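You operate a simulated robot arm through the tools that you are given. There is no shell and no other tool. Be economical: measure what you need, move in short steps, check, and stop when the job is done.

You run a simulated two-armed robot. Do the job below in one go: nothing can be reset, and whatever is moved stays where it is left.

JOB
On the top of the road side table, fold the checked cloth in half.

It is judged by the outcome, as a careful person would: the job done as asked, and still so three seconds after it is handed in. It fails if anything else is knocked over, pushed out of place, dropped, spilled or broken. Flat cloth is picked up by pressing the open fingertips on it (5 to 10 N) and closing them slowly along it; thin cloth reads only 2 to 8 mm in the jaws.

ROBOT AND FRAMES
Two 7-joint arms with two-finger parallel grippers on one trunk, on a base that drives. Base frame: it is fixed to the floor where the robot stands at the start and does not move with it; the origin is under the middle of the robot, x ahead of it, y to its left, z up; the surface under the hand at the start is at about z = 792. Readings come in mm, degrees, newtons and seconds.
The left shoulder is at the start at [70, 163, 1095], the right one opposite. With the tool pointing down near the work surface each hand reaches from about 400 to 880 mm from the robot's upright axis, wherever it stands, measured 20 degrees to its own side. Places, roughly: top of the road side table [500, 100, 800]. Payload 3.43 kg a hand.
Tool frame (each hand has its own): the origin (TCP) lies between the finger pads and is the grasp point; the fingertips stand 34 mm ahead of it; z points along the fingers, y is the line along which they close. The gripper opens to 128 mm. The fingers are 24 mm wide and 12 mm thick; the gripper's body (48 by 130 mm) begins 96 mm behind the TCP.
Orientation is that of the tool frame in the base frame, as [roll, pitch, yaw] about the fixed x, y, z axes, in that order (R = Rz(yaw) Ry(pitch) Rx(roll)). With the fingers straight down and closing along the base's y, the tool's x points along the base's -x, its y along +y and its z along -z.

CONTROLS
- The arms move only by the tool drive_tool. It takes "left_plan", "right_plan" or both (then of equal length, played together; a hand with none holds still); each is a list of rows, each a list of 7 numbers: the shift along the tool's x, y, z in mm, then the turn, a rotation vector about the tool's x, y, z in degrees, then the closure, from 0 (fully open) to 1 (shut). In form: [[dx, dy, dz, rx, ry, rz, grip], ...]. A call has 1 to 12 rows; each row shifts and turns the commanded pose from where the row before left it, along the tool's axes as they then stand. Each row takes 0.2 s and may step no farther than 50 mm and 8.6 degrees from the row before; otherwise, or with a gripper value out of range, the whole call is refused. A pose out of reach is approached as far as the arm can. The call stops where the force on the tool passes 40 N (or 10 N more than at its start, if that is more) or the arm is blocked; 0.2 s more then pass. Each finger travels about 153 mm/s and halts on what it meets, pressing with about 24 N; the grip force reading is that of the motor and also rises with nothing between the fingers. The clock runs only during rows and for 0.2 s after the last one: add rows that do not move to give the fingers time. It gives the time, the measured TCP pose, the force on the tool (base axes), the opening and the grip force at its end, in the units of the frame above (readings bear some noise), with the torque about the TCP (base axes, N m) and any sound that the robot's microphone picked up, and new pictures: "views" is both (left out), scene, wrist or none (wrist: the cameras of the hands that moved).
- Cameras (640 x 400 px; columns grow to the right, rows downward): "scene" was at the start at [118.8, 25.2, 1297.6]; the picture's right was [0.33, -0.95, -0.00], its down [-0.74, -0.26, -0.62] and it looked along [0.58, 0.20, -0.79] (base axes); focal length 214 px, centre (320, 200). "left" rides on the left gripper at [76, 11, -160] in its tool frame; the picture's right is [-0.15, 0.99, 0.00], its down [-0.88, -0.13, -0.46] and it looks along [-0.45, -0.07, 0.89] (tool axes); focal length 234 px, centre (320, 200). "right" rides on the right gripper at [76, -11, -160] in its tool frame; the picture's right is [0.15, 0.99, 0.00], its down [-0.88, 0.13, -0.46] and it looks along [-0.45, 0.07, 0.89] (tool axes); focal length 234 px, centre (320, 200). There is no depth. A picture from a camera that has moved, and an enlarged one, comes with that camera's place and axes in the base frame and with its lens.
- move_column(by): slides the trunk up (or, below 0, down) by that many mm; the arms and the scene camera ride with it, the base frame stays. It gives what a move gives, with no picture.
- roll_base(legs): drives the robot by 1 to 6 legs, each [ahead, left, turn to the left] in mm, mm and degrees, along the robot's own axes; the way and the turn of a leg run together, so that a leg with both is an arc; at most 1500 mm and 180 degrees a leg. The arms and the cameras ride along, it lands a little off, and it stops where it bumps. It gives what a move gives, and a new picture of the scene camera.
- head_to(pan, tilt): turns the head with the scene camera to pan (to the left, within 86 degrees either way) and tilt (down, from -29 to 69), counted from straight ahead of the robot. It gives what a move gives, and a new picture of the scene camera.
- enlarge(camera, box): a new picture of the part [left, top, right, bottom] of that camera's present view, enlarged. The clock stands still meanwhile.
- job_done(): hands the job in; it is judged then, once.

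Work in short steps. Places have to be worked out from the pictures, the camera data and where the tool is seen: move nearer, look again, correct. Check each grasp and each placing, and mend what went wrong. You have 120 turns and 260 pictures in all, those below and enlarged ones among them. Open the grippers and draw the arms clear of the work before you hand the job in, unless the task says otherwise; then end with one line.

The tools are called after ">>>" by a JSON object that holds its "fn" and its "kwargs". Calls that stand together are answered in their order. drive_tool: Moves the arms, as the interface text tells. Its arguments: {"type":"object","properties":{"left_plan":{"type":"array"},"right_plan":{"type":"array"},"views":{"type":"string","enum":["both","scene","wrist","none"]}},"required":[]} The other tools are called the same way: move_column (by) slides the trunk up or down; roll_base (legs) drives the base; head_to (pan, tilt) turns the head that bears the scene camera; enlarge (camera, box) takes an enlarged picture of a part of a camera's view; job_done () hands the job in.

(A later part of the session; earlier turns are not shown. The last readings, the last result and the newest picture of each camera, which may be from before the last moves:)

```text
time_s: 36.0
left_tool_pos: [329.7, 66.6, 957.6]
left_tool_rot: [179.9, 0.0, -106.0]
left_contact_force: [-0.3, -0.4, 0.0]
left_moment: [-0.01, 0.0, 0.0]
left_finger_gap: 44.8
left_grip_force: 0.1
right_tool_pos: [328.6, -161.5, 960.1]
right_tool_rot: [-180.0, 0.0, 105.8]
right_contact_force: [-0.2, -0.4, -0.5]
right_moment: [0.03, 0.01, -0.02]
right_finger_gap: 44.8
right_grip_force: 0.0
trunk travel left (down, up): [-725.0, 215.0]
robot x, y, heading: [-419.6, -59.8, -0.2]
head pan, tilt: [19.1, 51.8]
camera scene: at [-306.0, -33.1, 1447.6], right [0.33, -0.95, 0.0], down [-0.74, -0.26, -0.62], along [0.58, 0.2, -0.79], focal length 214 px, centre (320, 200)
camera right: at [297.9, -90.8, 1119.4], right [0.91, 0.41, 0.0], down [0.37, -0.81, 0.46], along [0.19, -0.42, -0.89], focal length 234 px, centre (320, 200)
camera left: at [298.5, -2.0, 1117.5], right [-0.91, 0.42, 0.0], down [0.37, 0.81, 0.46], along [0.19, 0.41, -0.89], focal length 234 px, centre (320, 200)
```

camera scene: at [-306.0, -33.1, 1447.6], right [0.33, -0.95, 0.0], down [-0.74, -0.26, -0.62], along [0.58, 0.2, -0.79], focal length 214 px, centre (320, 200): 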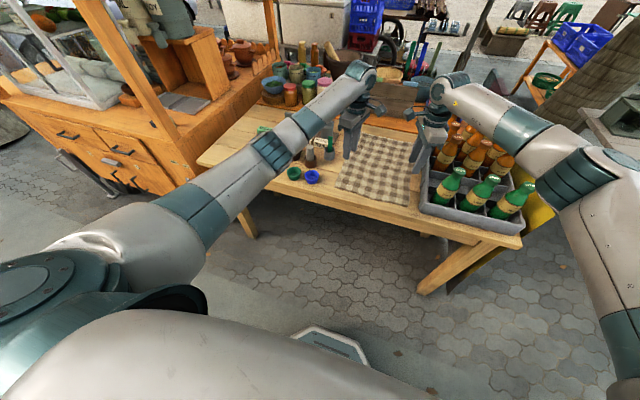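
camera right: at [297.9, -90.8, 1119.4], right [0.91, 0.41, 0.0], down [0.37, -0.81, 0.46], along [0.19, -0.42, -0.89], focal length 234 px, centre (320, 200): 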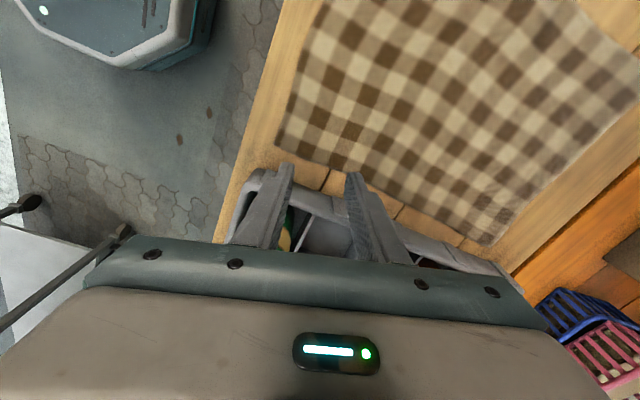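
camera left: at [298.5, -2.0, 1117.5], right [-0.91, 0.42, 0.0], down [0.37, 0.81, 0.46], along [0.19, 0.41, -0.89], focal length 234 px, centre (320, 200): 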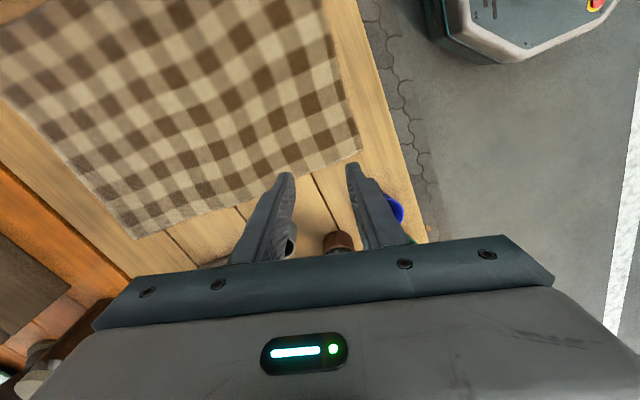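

The corners check out at (281, 100) and (279, −192), and the arms now come in from behind, clear of the crate. Down to about 850, watching for any lean.

>>> {"fn": "drive_tool", "kwargs": {"left_plan": [[-3, 3, 35, 0, 0, 0, 0.65], [0, 0, 35, 0, 0, 0, 0.65], [0, 0, 35, 0, 0, 0, 0.65], [0, 0, 3, 0, 0, 0, 0.65], [0, 0, 0, 0, 0, 0, 0.65]], "right_plan": [[-3, -3, 35, 0, 0, 0, 0.65], [0, 0, 35, 0, 0, 0, 0.65], [0, 0, 35, 0, 0, 0, 0.65], [0, 0, 5, 0, 0, 0, 0.65], [0, 0, 0, 0, 0, 0, 0.65]]}}

```text
time_s: 37.1
left_tool_pos: [328.8, 68.4, 850.3]
left_tool_rot: [179.8, 0.0, -106.0]
left_contact_force: [0.0, -0.5, 0.0]
left_moment: [0.01, -0.03, -0.01]
left_finger_gap: 44.3
left_grip_force: 0.1
right_tool_pos: [326.8, -166.6, 850.5]
right_tool_rot: [179.9, 0.1, 105.8]
right_contact_force: [-0.2, 0.5, 0.3]
right_moment: [0.03, -0.02, 0.0]
right_finger_gap: 44.6
right_grip_force: 0.0
trunk travel left (down, up): [-725.0, 215.0]
robot x, y, heading: [-426.9, -63.1, -0.2]
head pan, tilt: [19.1, 51.8]
camera scene: at [-305.3, -33.0, 1447.5], right [0.33, -0.95, 0.0], down [-0.74, -0.26, -0.62], along [0.58, 0.2, -0.79], focal length 214 px, centre (320, 200)
camera right: at [296.4, -94.7, 1010.1], right [0.91, 0.41, 0.0], down [0.37, -0.81, 0.46], along [0.19, -0.42, -0.89], focal length 234 px, centre (320, 200)
camera left: at [297.4, 0.5, 1010.1], right [-0.91, 0.41, 0.0], down [0.37, 0.81, 0.46], along [0.19, 0.42, -0.89], focal length 234 px, centre (320, 200)
```

scene: 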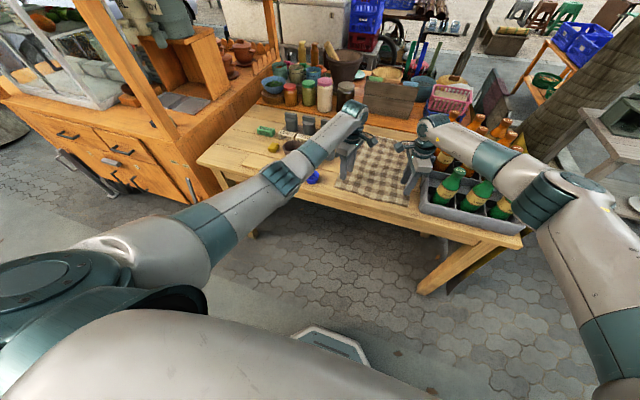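
right: 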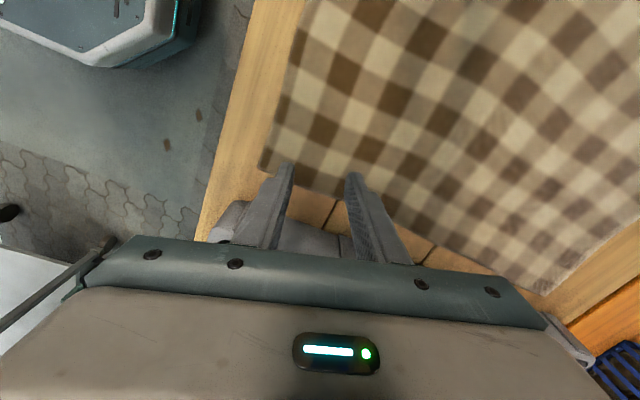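
left: 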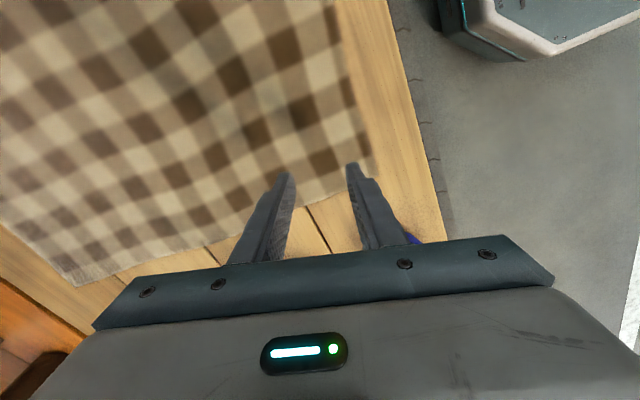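

No lean this time. I move 6 mm inward and go down to about 831.

>>> {"fn": "drive_tool", "kwargs": {"left_plan": [[6, 0, 8, 0, 0, 0, 0.65], [0, 0, 8, 0, 0, 0, 0.65], [0, 0, 3, 0, 0, 0, 0.65], [0, 0, 0, 0, 0, 0, 0.65]], "right_plan": [[6, 0, 8, 0, 0, 0, 0.65], [0, 0, 8, 0, 0, 0, 0.65], [0, 0, 3, 0, 0, 0, 0.65], [0, 0, 0, 0, 0, 0, 0.65]], "views": "none"}}

```text
time_s: 38.1
left_tool_pos: [325.2, 62.4, 830.7]
left_tool_rot: [179.8, -0.1, -106.2]
left_contact_force: [0.1, -0.4, 0.1]
left_moment: [0.03, -0.01, -0.02]
left_finger_gap: 44.8
left_grip_force: 0.0
right_tool_pos: [326.2, -158.9, 830.4]
right_tool_rot: [-180.0, 0.0, 105.9]
right_contact_force: [-0.2, 0.5, -0.3]
right_moment: [0.01, -0.02, 0.01]
right_finger_gap: 45.1
right_grip_force: 0.1
trunk travel left (down, up): [-725.0, 215.0]
robot x, y, heading: [-422.9, -58.2, -0.2]
head pan, tilt: [19.1, 51.8]
```

No contact yet, so I go 3 mm lower in small steps.

>>> {"fn": "drive_tool", "kwargs": {"left_plan": [[0, 0, 1.5, 0, 0, 0, 0.65], [0, 0, 1.5, 0, 0, 0, 0.65], [0, 0, 0, 0, 0, 0, 0.65]], "right_plan": [[0, 0, 1.5, 0, 0, 0, 0.65], [0, 0, 1.5, 0, 0, 0, 0.65], [0, 0, 0, 0, 0, 0, 0.65]], "views": "none"}}

```text
time_s: 39.0
left_tool_pos: [326.4, 63.3, 826.5]
left_tool_rot: [179.8, 0.0, -106.1]
left_contact_force: [0.5, 0.3, 0.5]
left_moment: [-0.01, 0.0, 0.03]
left_finger_gap: 44.9
left_grip_force: 0.0
right_tool_pos: [324.7, -158.8, 828.2]
right_tool_rot: [179.9, 0.0, 105.9]
right_contact_force: [0.0, 0.7, 0.0]
right_moment: [-0.02, -0.02, -0.01]
right_finger_gap: 44.9
right_grip_force: 0.1
trunk travel left (down, up): [-725.0, 215.0]
robot x, y, heading: [-422.8, -59.6, 0.0]
head pan, tilt: [19.1, 51.8]
```

Still no clear contact, so another 3 mm.

>>> {"fn": "drive_tool", "kwargs": {"left_plan": [[0, 0, 1, 0, 0, 0, 0.65], [0, 0, 1, 0, 0, 0, 0.65], [0, 0, 1, 0, 0, 0, 0.65], [0, 0, 0, 0, 0, 0, 0.65]], "right_plan": [[0, 0, 1, 0, 0, 0, 0.65], [0, 0, 1, 0, 0, 0, 0.65], [0, 0, 1, 0, 0, 0, 0.65], [0, 0, 0, 0, 0, 0, 0.65]], "views": "none"}}

```text
time_s: 40.0
left_tool_pos: [325.0, 63.1, 823.7]
left_tool_rot: [179.9, 0.0, -106.2]
left_contact_force: [0.8, -0.1, -0.8]
left_moment: [0.02, 0.0, 0.01]
left_finger_gap: 44.9
left_grip_force: 0.1
right_tool_pos: [324.9, -161.0, 826.4]
right_tool_rot: [179.9, 0.0, 105.8]
right_contact_force: [-0.1, -0.1, -0.3]
right_moment: [0.02, 0.01, 0.01]
right_finger_gap: 44.7
right_grip_force: 0.1
trunk travel left (down, up): [-725.0, 215.0]
robot x, y, heading: [-426.7, -58.4, 0.1]
head pan, tilt: [19.1, 51.8]
```

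No contact at about 825. Continuing in 1 mm steps.

>>> {"fn": "drive_tool", "kwargs": {"left_plan": [[0, 0, 1, 0, 0, 0, 0.65], [0, 0, 1, 0, 0, 0, 0.65], [0, 0, 0, 0, 0, 0, 0.65]], "right_plan": [[0, 0, 1, 0, 0, 0, 0.65], [0, 0, 1, 0, 0, 0, 0.65], [0, 0, 0, 0, 0, 0, 0.65]]}}

```text
time_s: 40.8
left_tool_pos: [325.7, 63.1, 823.3]
left_tool_rot: [179.8, -0.1, -106.2]
left_contact_force: [0.3, -0.3, -0.2]
left_moment: [-0.02, -0.03, 0.04]
left_finger_gap: 44.9
left_grip_force: 0.1
right_tool_pos: [325.3, -159.4, 824.2]
right_tool_rot: [-180.0, 0.0, 105.9]
right_contact_force: [0.1, -0.3, 0.3]
right_moment: [0.0, -0.02, 0.01]
right_finger_gap: 44.8
right_grip_force: 0.1
trunk travel left (down, up): [-725.0, 215.0]
robot x, y, heading: [-423.3, -58.1, 0.1]
head pan, tilt: [19.1, 51.8]
camera scene: at [-305.3, -33.0, 1447.5], right [0.33, -0.95, 0.0], down [-0.74, -0.26, -0.62], along [0.58, 0.2, -0.79], focal length 214 px, centre (320, 200)
camera right: at [294.1, -89.1, 983.3], right [0.91, 0.41, 0.0], down [0.37, -0.81, 0.46], along [0.19, -0.42, -0.89], focal length 234 px, centre (320, 200)
camera left: at [295.1, -5.0, 983.4], right [-0.91, 0.41, 0.0], down [0.37, 0.81, 0.46], along [0.19, 0.41, -0.89], focal length 234 px, centre (320, 200)
```

scene: 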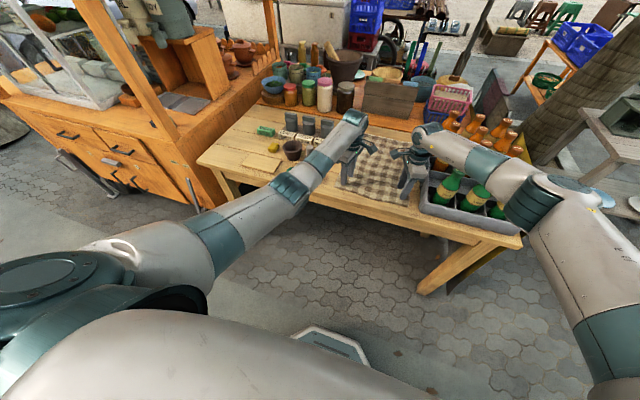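
right: 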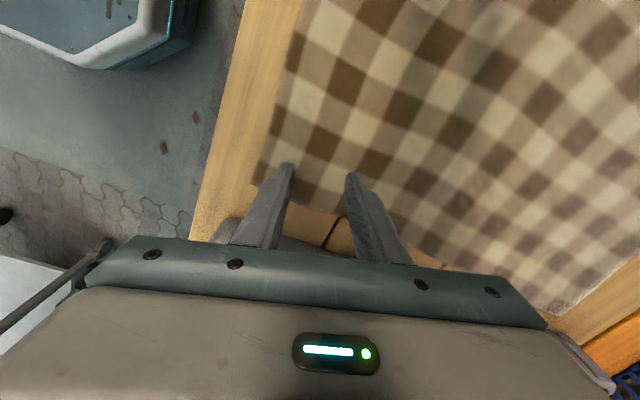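
left: 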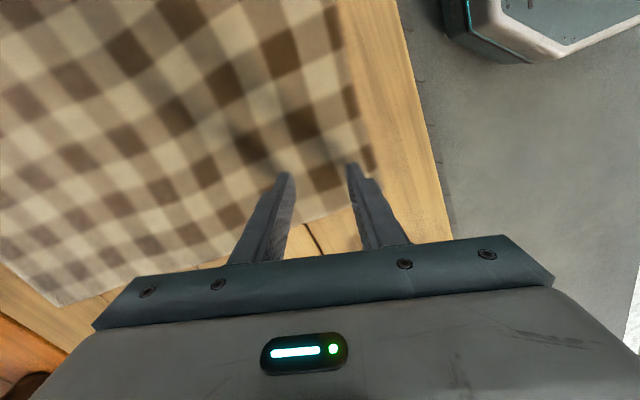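

Finger shadows still show a small gap. 4 mm more, in 1 mm steps.

>>> {"fn": "drive_tool", "kwargs": {"left_plan": [[0, 0, 1, 0, 0, 0, 0.65], [0, 0, 1, 0, 0, 0, 0.65], [0, 0, 1, 0, 0, 0, 0.65], [0, 0, 1, 0, 0, 0, 0.65], [0, 0, 0, 0, 0, 0, 0.65]], "right_plan": [[0, 0, 1, 0, 0, 0, 0.65], [0, 0, 1, 0, 0, 0, 0.65], [0, 0, 1, 0, 0, 0, 0.65], [0, 0, 1, 0, 0, 0, 0.65], [0, 0, 0, 0, 0, 0, 0.65]], "views": "none"}}

```text
time_s: 42.0
left_tool_pos: [325.5, 62.7, 819.5]
left_tool_rot: [179.8, 0.1, -106.1]
left_contact_force: [-0.5, 0.2, -0.1]
left_moment: [-0.02, 0.01, -0.02]
left_finger_gap: 44.7
left_grip_force: 0.0
right_tool_pos: [324.4, -160.4, 819.2]
right_tool_rot: [180.0, 0.0, 105.8]
right_contact_force: [0.0, 0.2, 0.2]
right_moment: [0.0, -0.01, -0.04]
right_finger_gap: 44.6
right_grip_force: 0.1
trunk travel left (down, up): [-725.0, 215.0]
robot x, y, heading: [-425.8, -52.8, -0.2]
head pan, tilt: [19.1, 51.8]
```

Still free. 4 mm more.

>>> {"fn": "drive_tool", "kwargs": {"left_plan": [[0, 0, 1, 0, 0, 0, 0.65], [0, 0, 1, 0, 0, 0, 0.65], [0, 0, 1, 0, 0, 0, 0.65], [0, 0, 1, 0, 0, 0, 0.65], [0, 0, 0, 0, 0, 0, 0.65]], "right_plan": [[0, 0, 1, 0, 0, 0, 0.65], [0, 0, 1, 0, 0, 0, 0.65], [0, 0, 1, 0, 0, 0, 0.65], [0, 0, 1, 0, 0, 0, 0.65], [0, 0, 0, 0, 0, 0, 0.65]], "views": "wrist"}}

```text
time_s: 43.1
left_tool_pos: [324.7, 63.4, 815.2]
left_tool_rot: [179.9, 0.0, -106.0]
left_contact_force: [1.0, 0.8, 3.4]
left_moment: [0.08, 0.03, 0.0]
left_finger_gap: 44.9
left_grip_force: 0.0
right_tool_pos: [325.0, -160.5, 816.0]
right_tool_rot: [180.0, 0.0, 105.9]
right_contact_force: [0.2, -1.3, 1.6]
right_moment: [-0.03, 0.03, 0.02]
right_finger_gap: 44.8
right_grip_force: 0.1
trunk travel left (down, up): [-725.0, 215.0]
robot x, y, heading: [-426.9, -58.7, -0.3]
head pan, tilt: [19.1, 51.8]
camera right: at [294.1, -89.2, 975.4], right [0.91, 0.41, 0.0], down [0.37, -0.81, 0.46], along [0.19, -0.42, -0.89], focal length 234 px, centre (320, 200)
camera left: at [294.5, -4.8, 976.5], right [-0.91, 0.41, 0.0], down [0.37, 0.81, 0.46], along [0.19, 0.42, -0.89], focal length 234 px, centre (320, 200)
```

right: 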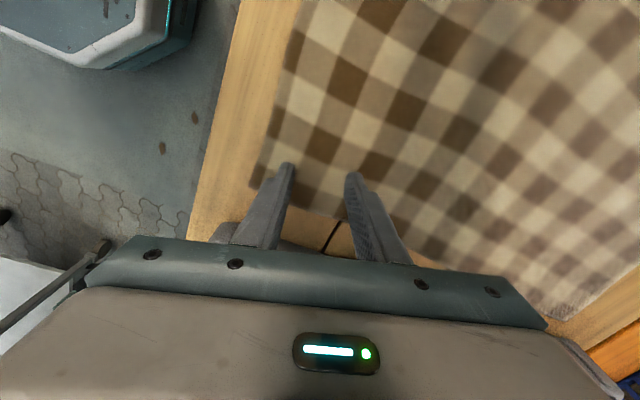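
left: 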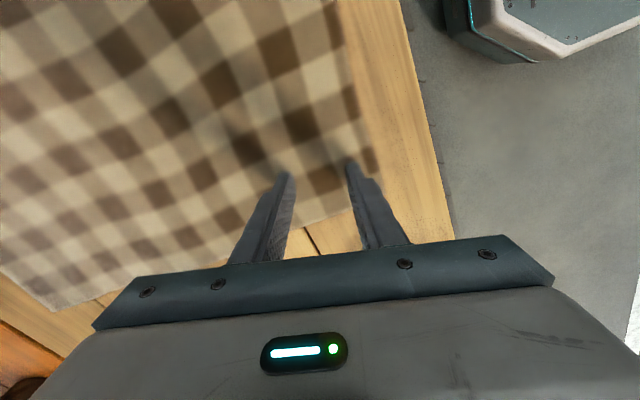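

Contact: left 3.4 N, right 1.6 N, so the surface is at z ≈ 781. I press a little more and close slowly along the cloth.

>>> {"fn": "drive_tool", "kwargs": {"left_plan": [[0, 0, 1, 0, 0, 0, 0.65], [0, 0, 0.5, 0, 0, 0, 0.68], [0, 0, 0, 0, 0, 0, 0.72], [0, 0, 0, 0, 0, 0, 0.76], [0, 0, 0, 0, 0, 0, 0.8], [0, 0, 0, 0, 0, 0, 0.84], [0, 0, 0, 0, 0, 0, 0.88], [0, 0, 0, 0, 0, 0, 0.92], [0, 0, 0, 0, 0, 0, 0.96], [0, 0, 0, 0, 0, 0, 1], [0, 0, 0, 0, 0, 0, 1], [0, 0, 0, 0, 0, 0, 1]], "right_plan": [[0, 0, 1.5, 0, 0, 0, 0.65], [0, 0, 1, 0, 0, 0, 0.68], [0, 0, 0, 0, 0, 0, 0.72], [0, 0, 0, 0, 0, 0, 0.76], [0, 0, 0, 0, 0, 0, 0.8], [0, 0, 0, 0, 0, 0, 0.84], [0, 0, 0, 0, 0, 0, 0.88], [0, 0, 0, 0, 0, 0, 0.92], [0, 0, 0, 0, 0, 0, 0.96], [0, 0, 0, 0, 0, 0, 1], [0, 0, 0, 0, 0, 0, 1], [0, 0, 0, 0, 0, 0, 1]], "views": "wrist"}}

```text
time_s: 45.8
left_tool_pos: [323.0, 63.1, 816.2]
left_tool_rot: [180.0, 0.1, -106.1]
left_contact_force: [-1.2, -0.9, 6.3]
left_moment: [0.02, 0.04, 0.02]
left_finger_gap: 0.2
left_grip_force: 24.1
right_tool_pos: [323.2, -159.5, 815.7]
right_tool_rot: [179.8, 0.0, 105.9]
right_contact_force: [4.0, 1.1, 21.4]
right_moment: [-0.08, -0.05, 0.01]
right_finger_gap: 2.3
right_grip_force: 24.1
trunk travel left (down, up): [-725.0, 215.0]
robot x, y, heading: [-423.3, -55.7, 0.2]
head pan, tilt: [19.1, 51.8]
camera right: at [292.0, -88.6, 974.9], right [0.91, 0.41, 0.0], down [0.37, -0.81, 0.46], along [0.19, -0.42, -0.89], focal length 234 px, centre (320, 200)
camera left: at [292.7, -4.8, 976.4], right [-0.91, 0.41, 0.0], down [0.37, 0.81, 0.46], along [0.19, 0.41, -0.89], focal length 234 px, centre (320, 200)
```

right: 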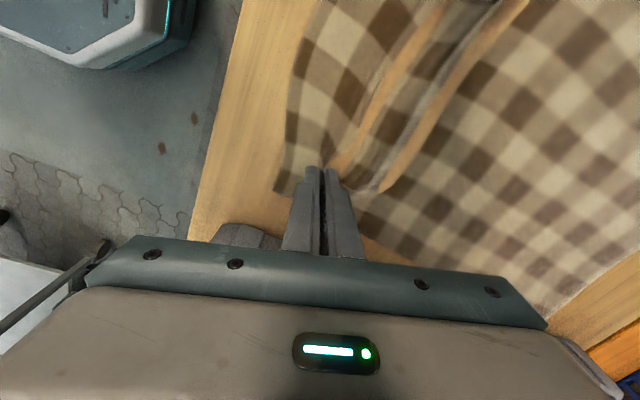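
left: 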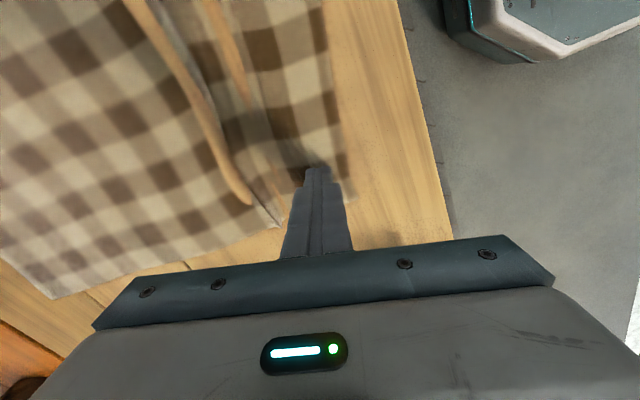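

Right gripped with 2.3 mm in the jaws. Left came up empty (0.2 mm). I reopen the left, press harder, and close again, easing the right hand 2 mm up.

>>> {"fn": "drive_tool", "kwargs": {"left_plan": [[0, 0, -6, 0, 0, 0, 0.9], [0, 0, 0, 0, 0, 0, 0.65], [0, 0, 0, 0, 0, 0, 0.65], [0, 0, 5, 0, 0, 0, 0.65], [0, 0, 2, 0, 0, 0, 0.65], [0, 0, 0, 0, 0, 0, 0.65]], "right_plan": [[0, 0, -2, 0, 0, 0, 1], [0, 0, 0, 0, 0, 0, 1], [0, 0, 0, 0, 0, 0, 1], [0, 0, 0, 0, 0, 0, 1], [0, 0, 0, 0, 0, 0, 1], [0, 0, 0, 0, 0, 0, 1]], "views": "wrist"}}

```text
time_s: 47.1
left_tool_pos: [325.1, 63.2, 816.1]
left_tool_rot: [-179.9, 0.1, -106.2]
left_contact_force: [-2.1, 0.0, 14.1]
left_moment: [0.12, 0.1, 0.0]
left_finger_gap: 45.0
left_grip_force: 0.0
right_tool_pos: [322.2, -160.3, 814.4]
right_tool_rot: [179.9, -0.1, 105.9]
right_contact_force: [1.2, 1.5, 5.7]
right_moment: [0.04, -0.05, 0.01]
right_finger_gap: 2.5
right_grip_force: 23.7
trunk travel left (down, up): [-725.0, 215.0]
robot x, y, heading: [-422.7, -58.3, -0.2]
head pan, tilt: [19.1, 51.8]
camera right: at [292.3, -88.9, 975.1], right [0.91, 0.41, 0.0], down [0.37, -0.81, 0.46], along [0.19, -0.42, -0.89], focal length 234 px, centre (320, 200)
camera left: at [293.7, -5.2, 976.2], right [-0.91, 0.41, 0.0], down [0.37, 0.81, 0.46], along [0.19, 0.41, -0.89], focal length 234 px, centre (320, 200)
```

right: 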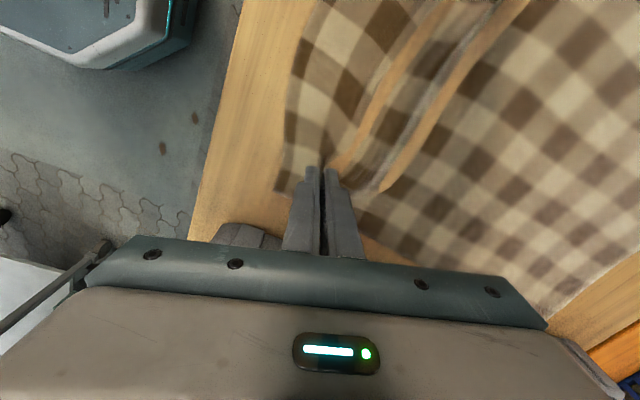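
left: 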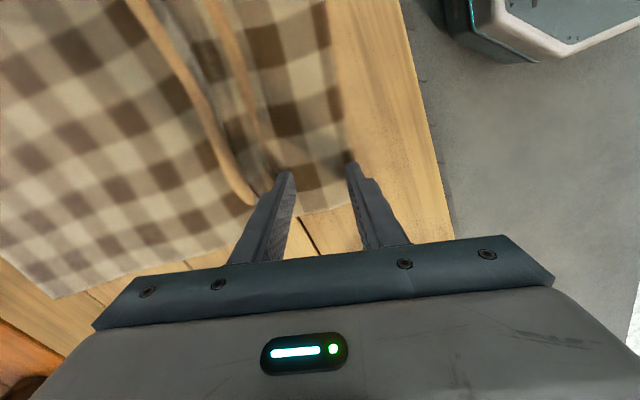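

The outer finger is right at the cloth's edge, so I hop 8 mm inward, press, and close.

>>> {"fn": "drive_tool", "kwargs": {"left_plan": [[0, 0, -6, 0, 0, 0, 0.65], [-2.2, -7.7, 0, 0, 0, 0, 0.65], [0, 0, 6, 0, 0, 0, 0.65], [0, 0, 0, 0, 0, 0, 0.7], [0, 0, 0, 0, 0, 0, 0.75], [0, 0, 0, 0, 0, 0, 0.8], [0, 0, 0, 0, 0, 0, 0.85], [0, 0, 0, 0, 0, 0, 0.9], [0, 0, 0, 0, 0, 0, 0.95], [0, 0, 0, 0, 0, 0, 1], [0, 0, 0, 0, 0, 0, 1], [0, 0, 0, 0, 0, 0, 1]], "views": "wrist"}}

```text
time_s: 49.8
left_tool_pos: [332.8, 62.7, 815.5]
left_tool_rot: [-179.9, 0.1, -106.1]
left_contact_force: [0.8, -2.9, 27.1]
left_moment: [0.0, -0.03, 0.05]
left_finger_gap: 2.8
left_grip_force: 23.8
right_tool_pos: [323.2, -160.3, 816.4]
right_tool_rot: [179.7, 0.0, 105.9]
right_contact_force: [-0.3, 1.9, 0.0]
right_moment: [0.07, -0.01, 0.01]
right_finger_gap: 2.5
right_grip_force: 24.3
trunk travel left (down, up): [-725.0, 215.0]
robot x, y, heading: [-422.5, -56.8, -0.2]
head pan, tilt: [19.1, 51.8]
camera left: at [300.6, -5.4, 976.1], right [-0.91, 0.42, 0.0], down [0.37, 0.81, 0.46], along [0.19, 0.42, -0.89], focal length 234 px, centre (320, 200)
```

left: 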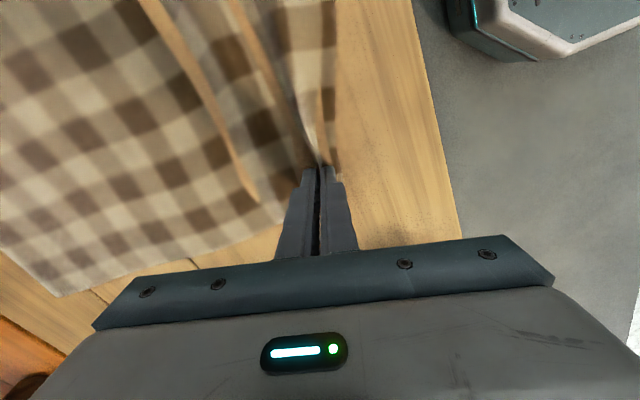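

Both hands hold cloth now (left 2.8 mm, right 2.5 mm). I lift 130 mm gently and check.

>>> {"fn": "drive_tool", "kwargs": {"left_plan": [[0, 0, -15, 0, 0, 0, 1], [0, 0, -15, 0, 0, 0, 1], [0, 0, -20, 0, 0, 0, 1], [0, 0, -20, 0, 0, 0, 1], [0, 0, -20, 0, 0, 0, 1], [0, 0, -20, 0, 0, 0, 1], [0, 0, -20, 0, 0, 0, 1], [0, 0, 0, 0, 0, 0, 1]], "right_plan": [[0, 0, -15, 0, 0, 0, 1], [0, 0, -15, 0, 0, 0, 1], [0, 0, -20, 0, 0, 0, 1], [0, 0, -20, 0, 0, 0, 1], [0, 0, -20, 0, 0, 0, 1], [0, 0, -20, 0, 0, 0, 1], [0, 0, -20, 0, 0, 0, 1], [0, 0, 0, 0, 0, 0, 1]]}}

```text
time_s: 51.5
left_tool_pos: [334.1, 63.8, 941.7]
left_tool_rot: [179.8, -0.1, -106.1]
left_contact_force: [-0.3, -0.3, -0.5]
left_moment: [-0.03, 0.03, -0.05]
left_finger_gap: 2.7
left_grip_force: 23.8
right_tool_pos: [324.7, -156.4, 945.5]
right_tool_rot: [-179.9, 0.0, 105.9]
right_contact_force: [0.2, 1.3, -0.4]
right_moment: [0.02, -0.01, 0.01]
right_finger_gap: 2.3
right_grip_force: 23.8
trunk travel left (down, up): [-725.0, 215.0]
robot x, y, heading: [-424.0, -61.4, 0.1]
head pan, tilt: [19.1, 51.8]
camera scene: at [-304.5, -31.8, 1447.4], right [0.33, -0.95, 0.0], down [-0.74, -0.26, -0.62], along [0.58, 0.2, -0.79], focal length 214 px, centre (320, 200)
camera right: at [294.5, -85.7, 1104.4], right [0.91, 0.41, 0.0], down [0.37, -0.81, 0.46], along [0.19, -0.42, -0.89], focal length 234 px, centre (320, 200)
camera left: at [304.1, -3.7, 1101.9], right [-0.91, 0.41, 0.0], down [0.37, 0.81, 0.45], along [0.19, 0.41, -0.89], focal length 234 px, centre (320, 200)
```

scene: 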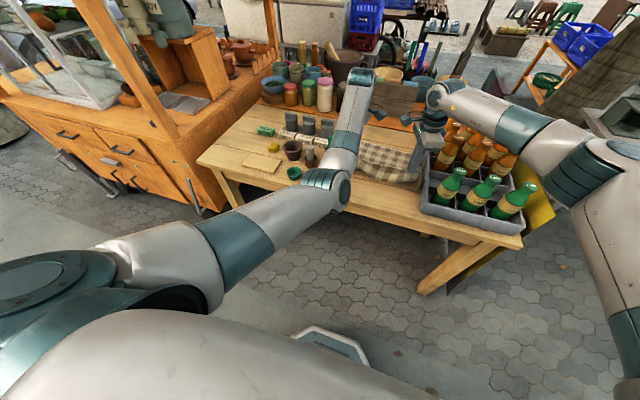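
right: 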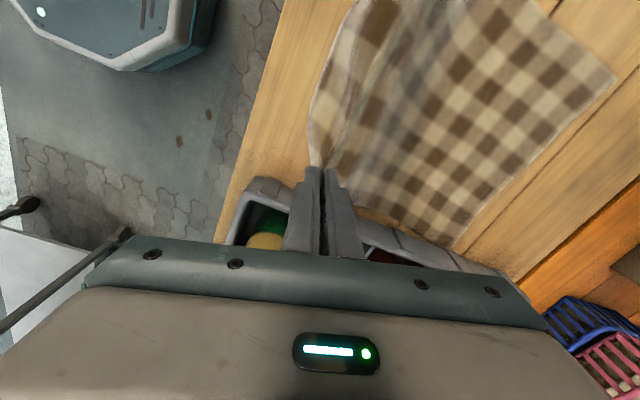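
left: 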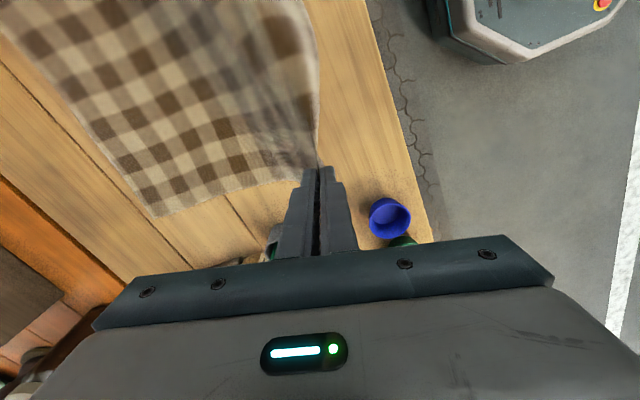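

Both grips hold, but the lift dragged the light cloth toward me: its far edge is now at x ≈ 620. I roll forward 150 mm with the hands held and look again.

>>> {"fn": "roll_base", "kwargs": {"legs": [[150, 0, 0]]}}

>>> {"fn": "drive_tool", "kwargs": {"left_plan": [[0, 0, 0, 0, 0, 0, 1]], "right_plan": [[0, 0, 0, 0, 0, 0, 1]], "views": "wrist"}}

```text
time_s: 52.9
left_tool_pos: [482.7, 61.8, 942.2]
left_tool_rot: [179.9, 0.0, -106.1]
left_contact_force: [-0.1, -0.7, -0.4]
left_moment: [0.0, 0.0, -0.02]
left_finger_gap: 2.6
left_grip_force: 24.2
right_tool_pos: [473.0, -158.7, 944.9]
right_tool_rot: [180.0, 0.0, 105.9]
right_contact_force: [0.1, 0.1, -0.1]
right_moment: [0.0, -0.02, 0.01]
right_finger_gap: 2.5
right_grip_force: 23.9
trunk travel left (down, up): [-725.0, 215.0]
robot x, y, heading: [-275.5, -58.8, -0.3]
head pan, tilt: [19.1, 51.8]
camera scene: at [-157.0, -33.4, 1447.8], right [0.32, -0.95, 0.0], down [-0.74, -0.26, -0.62], along [0.59, 0.2, -0.79], focal length 214 px, centre (320, 200)
```

scene: 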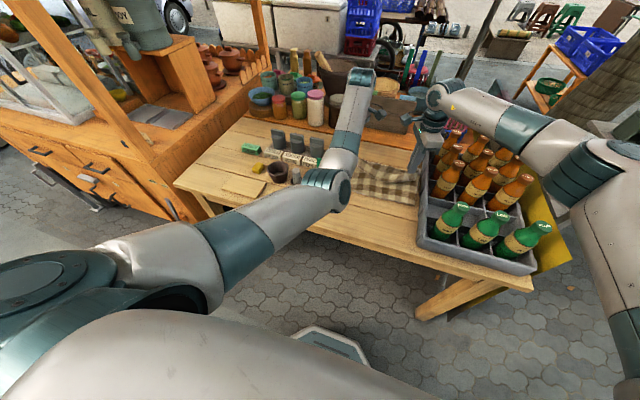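

```text
time_s: 53.3
left_tool_pos: [481.6, 61.8, 943.1]
left_tool_rot: [179.8, 0.0, -106.1]
left_contact_force: [-0.3, -0.3, 0.0]
left_moment: [0.01, 0.01, -0.03]
left_finger_gap: 2.8
left_grip_force: 23.5
right_tool_pos: [473.6, -158.3, 946.8]
right_tool_rot: [179.9, 0.0, 105.9]
right_contact_force: [0.3, 0.9, 0.0]
right_moment: [0.02, -0.05, 0.0]
right_finger_gap: 2.5
right_grip_force: 23.8
trunk travel left (down, up): [-725.0, 215.0]
robot x, y, heading: [-280.5, -60.0, 0.3]
head pan, tilt: [19.1, 51.8]
camera right: at [442.0, -87.6, 1105.8], right [0.91, 0.41, 0.0], down [0.37, -0.81, 0.46], along [0.19, -0.42, -0.89], focal length 234 px, centre (320, 200)
camera left: at [451.6, -5.9, 1103.5], right [-0.91, 0.42, 0.0], down [0.37, 0.81, 0.46], along [0.19, 0.41, -0.89], focal length 234 px, centre (320, 200)
```

right: 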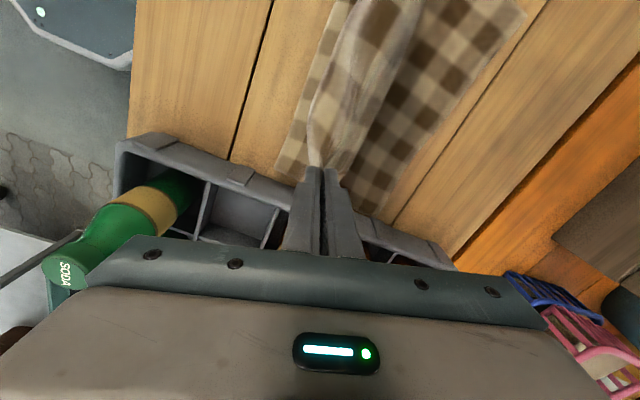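
left: 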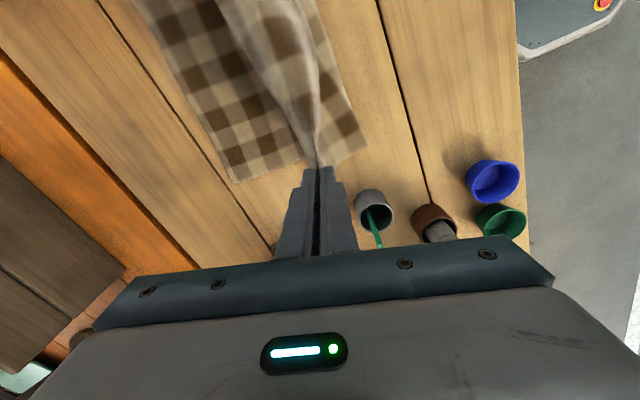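

The cloth lies from the fold at x ≈ 430 to its far edge at about 600–620, with the near half hanging from the hands. I roll 92 mm further to bring the held edge over the far edge, then lower.

>>> {"fn": "roll_base", "kwargs": {"legs": [[92, 0, 0]]}}

>>> {"fn": "drive_tool", "kwargs": {"left_plan": [[0, 0, 20, 0, 0, 0, 1], [0, 0, 20, 0, 0, 0, 1], [0, 0, 20, 0, 0, 0, 1], [0, 0, 15, 0, 0, 0, 1], [0, 0, 0, 0, 0, 0, 1]], "right_plan": [[0, 0, 20, 0, 0, 0, 1], [0, 0, 20, 0, 0, 0, 1], [0, 0, 20, 0, 0, 0, 1], [0, 0, 17, 0, 0, 0, 1], [0, 0, 0, 0, 0, 0, 1]], "views": "wrist"}}

```text
time_s: 54.4
left_tool_pos: [576.7, 61.5, 942.0]
left_tool_rot: [179.8, 0.0, -106.2]
left_contact_force: [-0.1, -1.2, -0.7]
left_moment: [-0.06, 0.01, -0.01]
left_finger_gap: 2.6
left_grip_force: 24.7
right_tool_pos: [566.3, -159.9, 945.1]
right_tool_rot: [-180.0, -0.1, 105.9]
right_contact_force: [0.4, 0.3, 0.6]
right_moment: [0.04, 0.02, 0.01]
right_finger_gap: 2.5
right_grip_force: 24.0
trunk travel left (down, up): [-725.0, 215.0]
robot x, y, heading: [-183.1, -58.1, -0.2]
head pan, tilt: [19.1, 51.8]
camera scene: at [-63.1, -33.7, 1447.6], right [0.32, -0.95, 0.0], down [-0.74, -0.25, -0.62], along [0.58, 0.2, -0.79], focal length 214 px, centre (320, 200)
```

scene: 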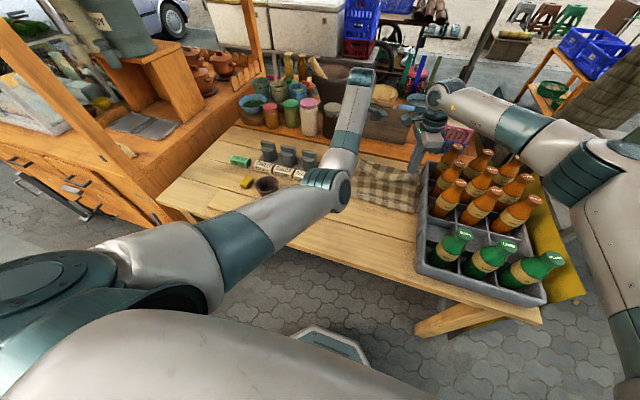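

```text
time_s: 55.6
left_tool_pos: [577.6, 60.7, 867.0]
left_tool_rot: [179.8, 0.0, -106.1]
left_contact_force: [-0.2, -0.2, 0.0]
left_moment: [0.04, 0.02, -0.01]
left_finger_gap: 2.5
left_grip_force: 24.0
right_tool_pos: [566.6, -157.9, 867.3]
right_tool_rot: [-180.0, 0.0, 106.0]
right_contact_force: [0.3, -0.8, -1.1]
right_moment: [0.01, 0.01, 0.03]
right_finger_gap: 2.6
right_grip_force: 24.2
trunk travel left (down, up): [-725.0, 215.0]
robot x, y, heading: [-183.6, -57.9, -0.1]
head pan, tilt: [19.1, 51.8]
camera right: at [536.7, -87.9, 1027.5], right [0.91, 0.41, 0.0], down [0.37, -0.81, 0.46], along [0.19, -0.42, -0.89], focal length 234 px, centre (320, 200)
camera left: at [545.6, -7.1, 1028.4], right [-0.91, 0.42, 0.0], down [0.37, 0.81, 0.46], along [0.19, 0.41, -0.89], focal length 234 px, centre (320, 200)
```

right: 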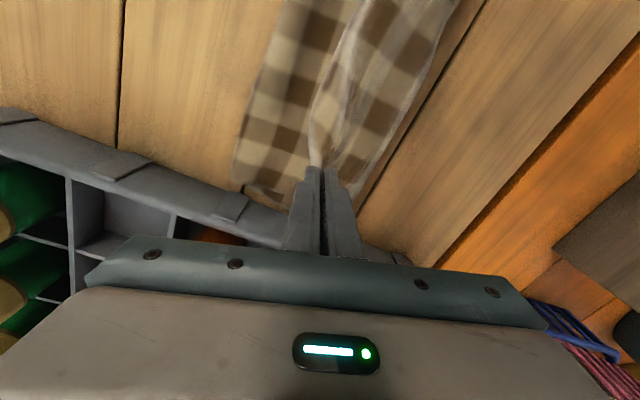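
left: 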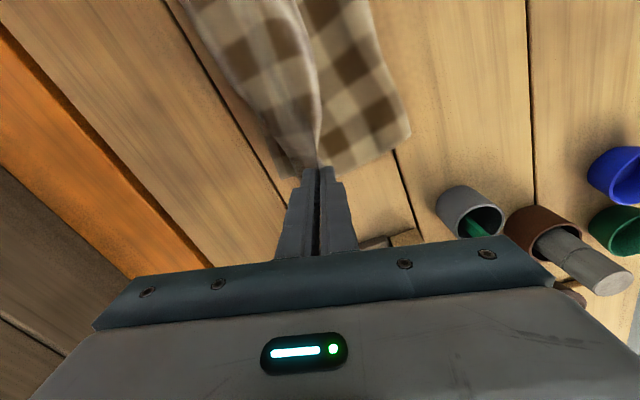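

I enlarge both wrist views to see how the held edge hangs.

>>> {"fn": "enlarge", "kwargs": {"camera": "left", "box": [160, 0, 440, 200]}}

>>> {"fn": "enlarge", "kwargs": {"camera": "right", "box": [200, 0, 480, 220]}}

```text
2.00 times, centred on (300, 100) of left
camera zoom: at [545.6, -7.1, 1028.4], right [-0.91, 0.42, 0.0], down [0.37, 0.81, 0.46], along [0.19, 0.41, -0.89], focal length 468 px, centre (360, 400)
```

zoom: 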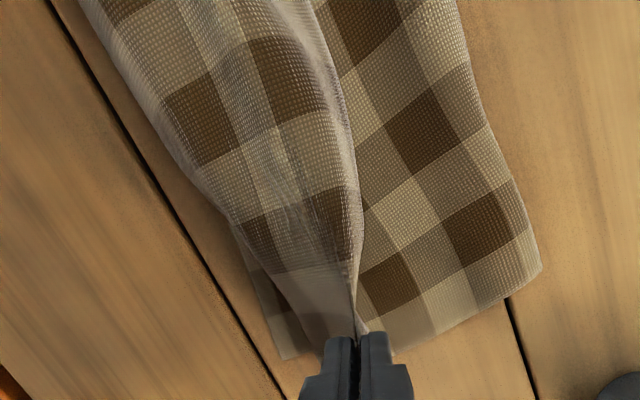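

```text
1.82 times, centred on (340, 110) of right
camera zoom: at [536.7, -87.9, 1027.5], right [0.91, 0.41, 0.0], down [0.37, -0.81, 0.46], along [0.19, -0.42, -0.89], focal length 426 px, centre (284, 364)
```

zoom: 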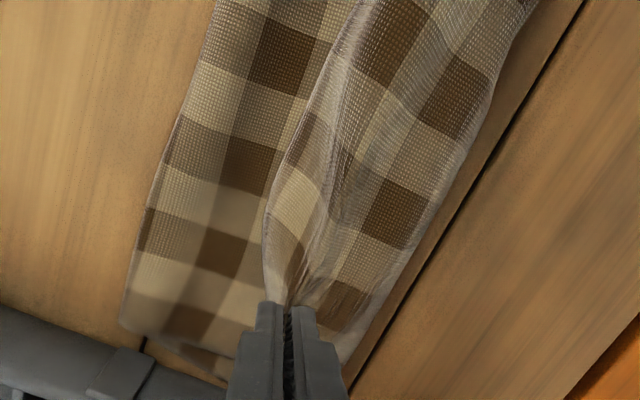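

I also enlarge the scene view of the cloth to understand its layering.

>>> {"fn": "enlarge", "kwargs": {"camera": "scene", "box": [320, 120, 450, 220]}}

```text
4.00 times, centred on (385, 170) of scene
camera zoom: at [-63.0, -33.8, 1447.5], right [0.32, -0.95, 0.0], down [-0.74, -0.25, -0.62], along [0.58, 0.2, -0.79], focal length 858 px, centre (60, 320)
```

zoom: 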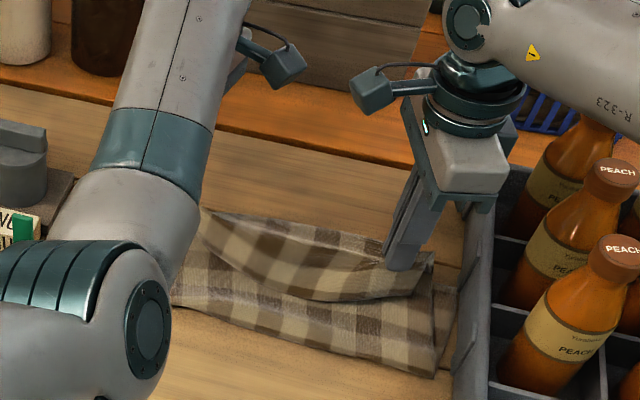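

The view shows the held edge strip hanging in front and the body doubling under, so the upper half has slack. I go back up and return the hands to about x ≈ 415 to unpeel it and see the true far edge.

>>> {"fn": "drive_tool", "kwargs": {"left_plan": [[0, 0, -25, 0, 0, 0, 1], [0, 0, -25, 0, 0, 0, 1], [0, 0, -25, 0, 0, 0, 1]], "right_plan": [[0, 0, -25, 0, 0, 0, 1], [0, 0, -25, 0, 0, 0, 1], [0, 0, -25, 0, 0, 0, 1]], "views": "none"}}

>>> {"fn": "roll_base", "kwargs": {"legs": [[-160, 0, 0]]}}

>>> {"fn": "drive_tool", "kwargs": {"left_plan": [[0, 0, 0, 0, 0, 0, 1]], "right_plan": [[0, 0, 0, 0, 0, 0, 1]], "views": "wrist"}}

```text
time_s: 56.4
left_tool_pos: [576.2, 60.4, 942.9]
left_tool_rot: [179.9, 0.0, -106.3]
left_contact_force: [-0.3, -0.2, 0.2]
left_moment: [-0.02, -0.02, 0.0]
left_finger_gap: 2.9
left_grip_force: 23.7
right_tool_pos: [566.7, -157.3, 943.0]
right_tool_rot: [-180.0, 0.0, 106.0]
right_contact_force: [-0.2, 0.1, 0.1]
right_moment: [0.01, 0.0, 0.0]
right_finger_gap: 2.4
right_grip_force: 23.8
trunk travel left (down, up): [-725.0, 215.0]
robot x, y, heading: [-182.6, -59.1, -0.3]
head pan, tilt: [19.1, 51.8]
```

```text
time_s: 57.9
left_tool_pos: [415.7, 62.0, 940.8]
left_tool_rot: [179.9, 0.0, -106.1]
left_contact_force: [0.4, -0.2, 0.6]
left_moment: [-0.02, 0.03, 0.01]
left_finger_gap: 2.7
left_grip_force: 24.0
right_tool_pos: [406.2, -156.5, 941.7]
right_tool_rot: [-179.9, -0.1, 106.0]
right_contact_force: [0.1, 0.4, 0.3]
right_moment: [0.01, -0.02, 0.01]
right_finger_gap: 2.4
right_grip_force: 23.5
trunk travel left (down, up): [-725.0, 215.0]
robot x, y, heading: [-343.2, -59.9, -0.1]
head pan, tilt: [19.1, 51.8]
camera scene: at [-223.7, -33.3, 1447.4], right [0.33, -0.95, 0.0], down [-0.74, -0.26, -0.62], along [0.58, 0.2, -0.79], focal length 214 px, centre (320, 200)
```

scene: 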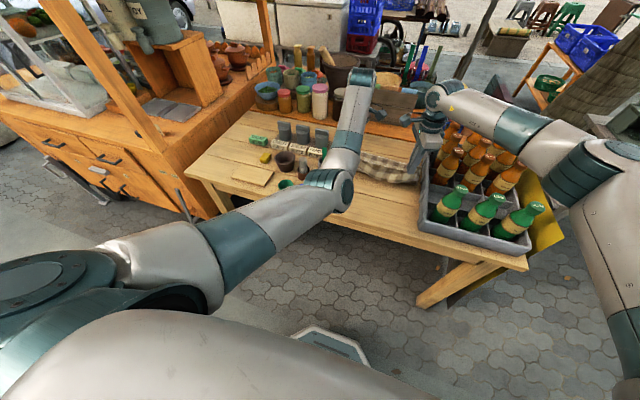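

```text
time_s: 58.3
left_tool_pos: [416.2, 62.3, 940.0]
left_tool_rot: [179.8, -0.1, -106.1]
left_contact_force: [0.5, 0.1, 0.3]
left_moment: [0.01, 0.05, -0.02]
left_finger_gap: 2.8
left_grip_force: 23.9
right_tool_pos: [406.1, -155.9, 940.7]
right_tool_rot: [-179.9, -0.1, 106.0]
right_contact_force: [0.5, -0.5, -0.8]
right_moment: [0.01, 0.0, 0.03]
right_finger_gap: 2.5
right_grip_force: 24.1
trunk travel left (down, up): [-725.0, 215.0]
robot x, y, heading: [-344.1, -58.3, -0.3]
head pan, tilt: [19.1, 51.8]
camera right: at [375.7, -85.6, 1100.8], right [0.91, 0.41, 0.0], down [0.37, -0.81, 0.45], along [0.19, -0.41, -0.89], focal length 234 px, centre (320, 200)
camera left: at [385.5, -6.1, 1101.3], right [-0.91, 0.41, 0.0], down [0.37, 0.81, 0.45], along [0.19, 0.42, -0.89], focal length 234 px, centre (320, 200)
```

right: 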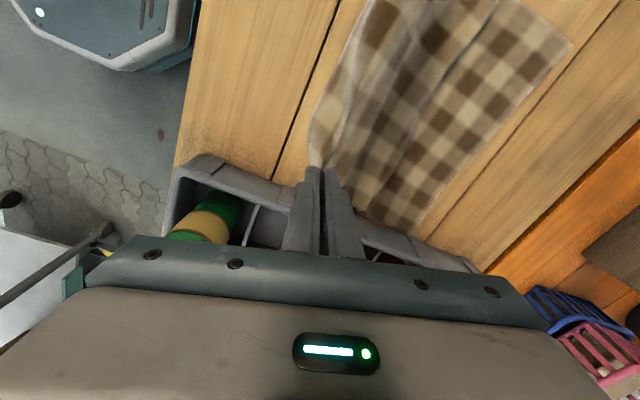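
left: 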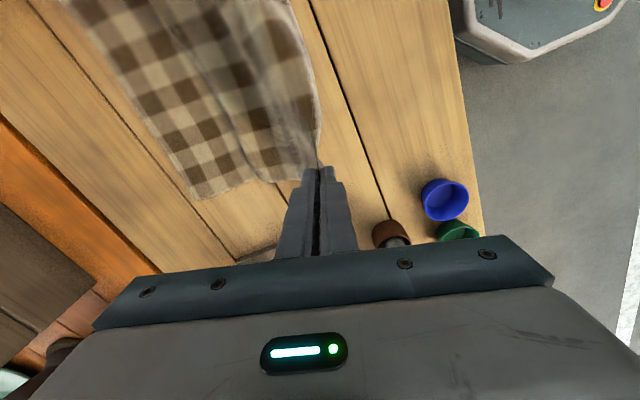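

The far edge is steady at about 608–627. My arc was too low and the held tail too long. I'll set the near part back down at x ≈ 325, release, and regrasp nearer the edge.

>>> {"fn": "roll_base", "kwargs": {"legs": [[-105, 0, 0]]}}

>>> {"fn": "drive_tool", "kwargs": {"left_plan": [[0, 0, 25, 0, 0, 0, 1], [0, 0, 25, 0, 0, 0, 1], [0, 0, 25, 0, 0, 0, 1], [0, 0, 25, 0, 0, 0, 1], [0, 0, 18, 0, 0, 0, 1], [0, 0, 0, 0, 0, 0, 0.95], [0, 0, 0, 0, 0, 0, 0.85], [0, 0, 0, 0, 0, 0, 0.8], [0, 0, 0, 0, 0, 0, 0.8], [0, 0, -30, 0, 0, 0, 0.8], [0, 0, -40, 0, 0, 0, 0.8]], "right_plan": [[0, 0, 25, 0, 0, 0, 1], [0, 0, 25, 0, 0, 0, 1], [0, 0, 25, 0, 0, 0, 1], [0, 0, 25, 0, 0, 0, 1], [0, 0, 18, 0, 0, 0, 1], [0, 0, 0, 0, 0, 0, 0.95], [0, 0, 0, 0, 0, 0, 0.85], [0, 0, 0, 0, 0, 0, 0.8], [0, 0, 0, 0, 0, 0, 0.8], [0, 0, -30, 0, 0, 0, 0.8], [0, 0, -40, 0, 0, 0, 0.8]], "views": "wrist"}}

```text
time_s: 59.5
left_tool_pos: [308.5, 63.2, 941.0]
left_tool_rot: [179.8, 0.0, -105.9]
left_contact_force: [0.6, -0.6, 0.0]
left_moment: [0.01, 0.0, -0.01]
left_finger_gap: 2.8
left_grip_force: 24.3
right_tool_pos: [298.9, -155.5, 941.9]
right_tool_rot: [-180.0, -0.1, 106.1]
right_contact_force: [-0.3, 0.7, -0.3]
right_moment: [-0.01, 0.0, 0.0]
right_finger_gap: 2.5
right_grip_force: 24.1
trunk travel left (down, up): [-725.0, 215.0]
robot x, y, heading: [-452.6, -56.9, -0.1]
head pan, tilt: [19.1, 51.8]
camera scene: at [-330.5, -33.1, 1447.4], right [0.33, -0.94, 0.0], down [-0.74, -0.26, -0.62], along [0.58, 0.2, -0.79], focal length 214 px, centre (320, 200)
```

scene: 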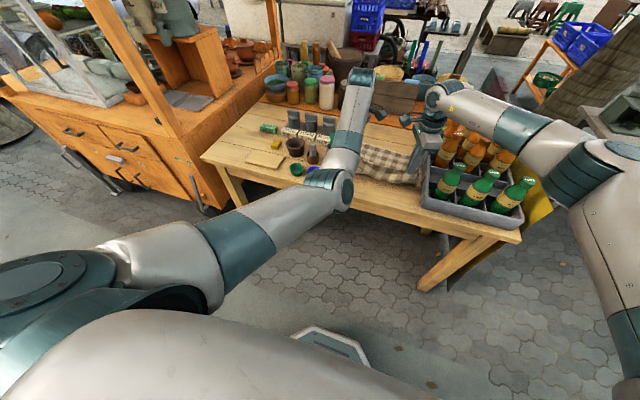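

```text
time_s: 61.9
left_tool_pos: [306.7, 65.5, 894.2]
left_tool_rot: [180.0, 0.0, -106.0]
left_contact_force: [0.0, 0.4, 0.0]
left_moment: [-0.01, -0.03, -0.02]
left_finger_gap: 25.6
left_grip_force: 0.1
right_tool_pos: [298.1, -157.3, 895.2]
right_tool_rot: [-180.0, 0.0, 106.2]
right_contact_force: [-0.6, -0.1, -0.6]
right_moment: [-0.01, -0.02, 0.0]
right_finger_gap: 25.5
right_grip_force: 0.1
trunk travel left (down, up): [-725.0, 215.0]
robot x, y, heading: [-449.1, -57.8, 0.0]
head pan, tilt: [19.1, 51.8]
camera right: at [267.0, -85.0, 1054.3], right [0.91, 0.41, 0.0], down [0.37, -0.81, 0.46], along [0.19, -0.41, -0.89], focal length 234 px, centre (320, 200)
camera left: at [276.5, -4.1, 1054.7], right [-0.91, 0.41, 0.0], down [0.37, 0.81, 0.46], along [0.19, 0.42, -0.89], focal length 234 px, centre (320, 200)
```

right: 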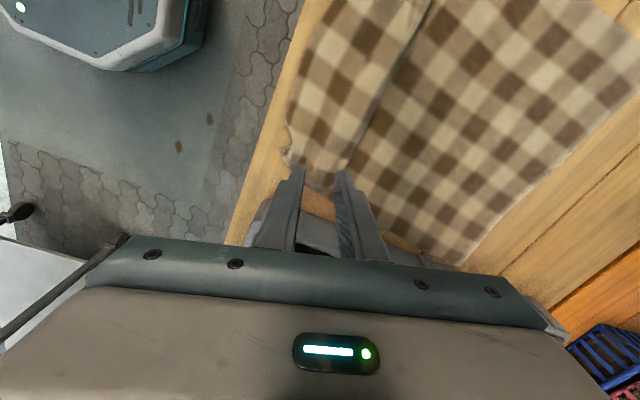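
left: 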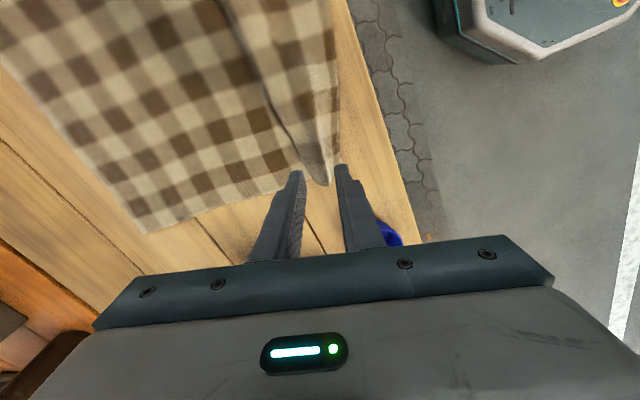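

Released. A flopped wrinkle crosses the cloth near the close edge, so I look closely at it.

>>> {"fn": "enlarge", "kwargs": {"camera": "left", "box": [120, 0, 440, 220]}}

>>> {"fn": "enlarge", "kwargs": {"camera": "right", "box": [240, 0, 560, 220]}}

```text
1.82 times, centred on (280, 110) of left
camera zoom: at [276.5, -4.1, 1054.7], right [-0.91, 0.41, 0.0], down [0.37, 0.81, 0.46], along [0.19, 0.42, -0.89], focal length 426 px, centre (393, 364)
```

zoom: 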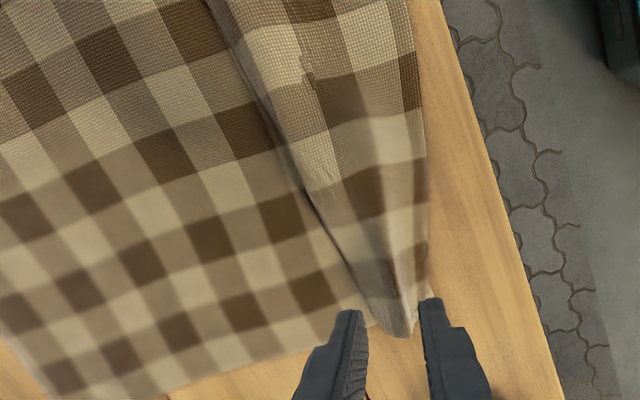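

```text
1.82 times, centred on (400, 110) of right
camera zoom: at [267.0, -85.0, 1054.3], right [0.91, 0.41, 0.0], down [0.37, -0.81, 0.46], along [0.19, -0.41, -0.89], focal length 426 px, centre (174, 364)
```

zoom: 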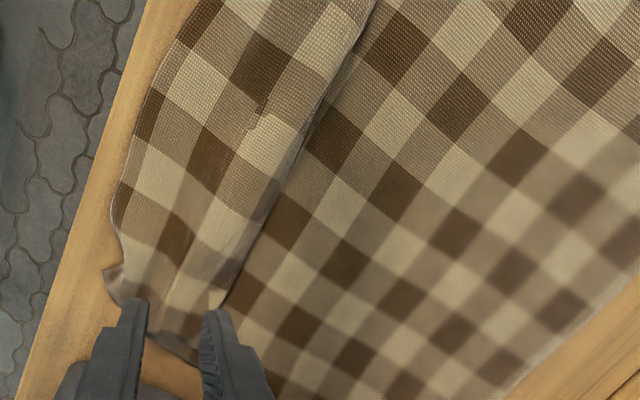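

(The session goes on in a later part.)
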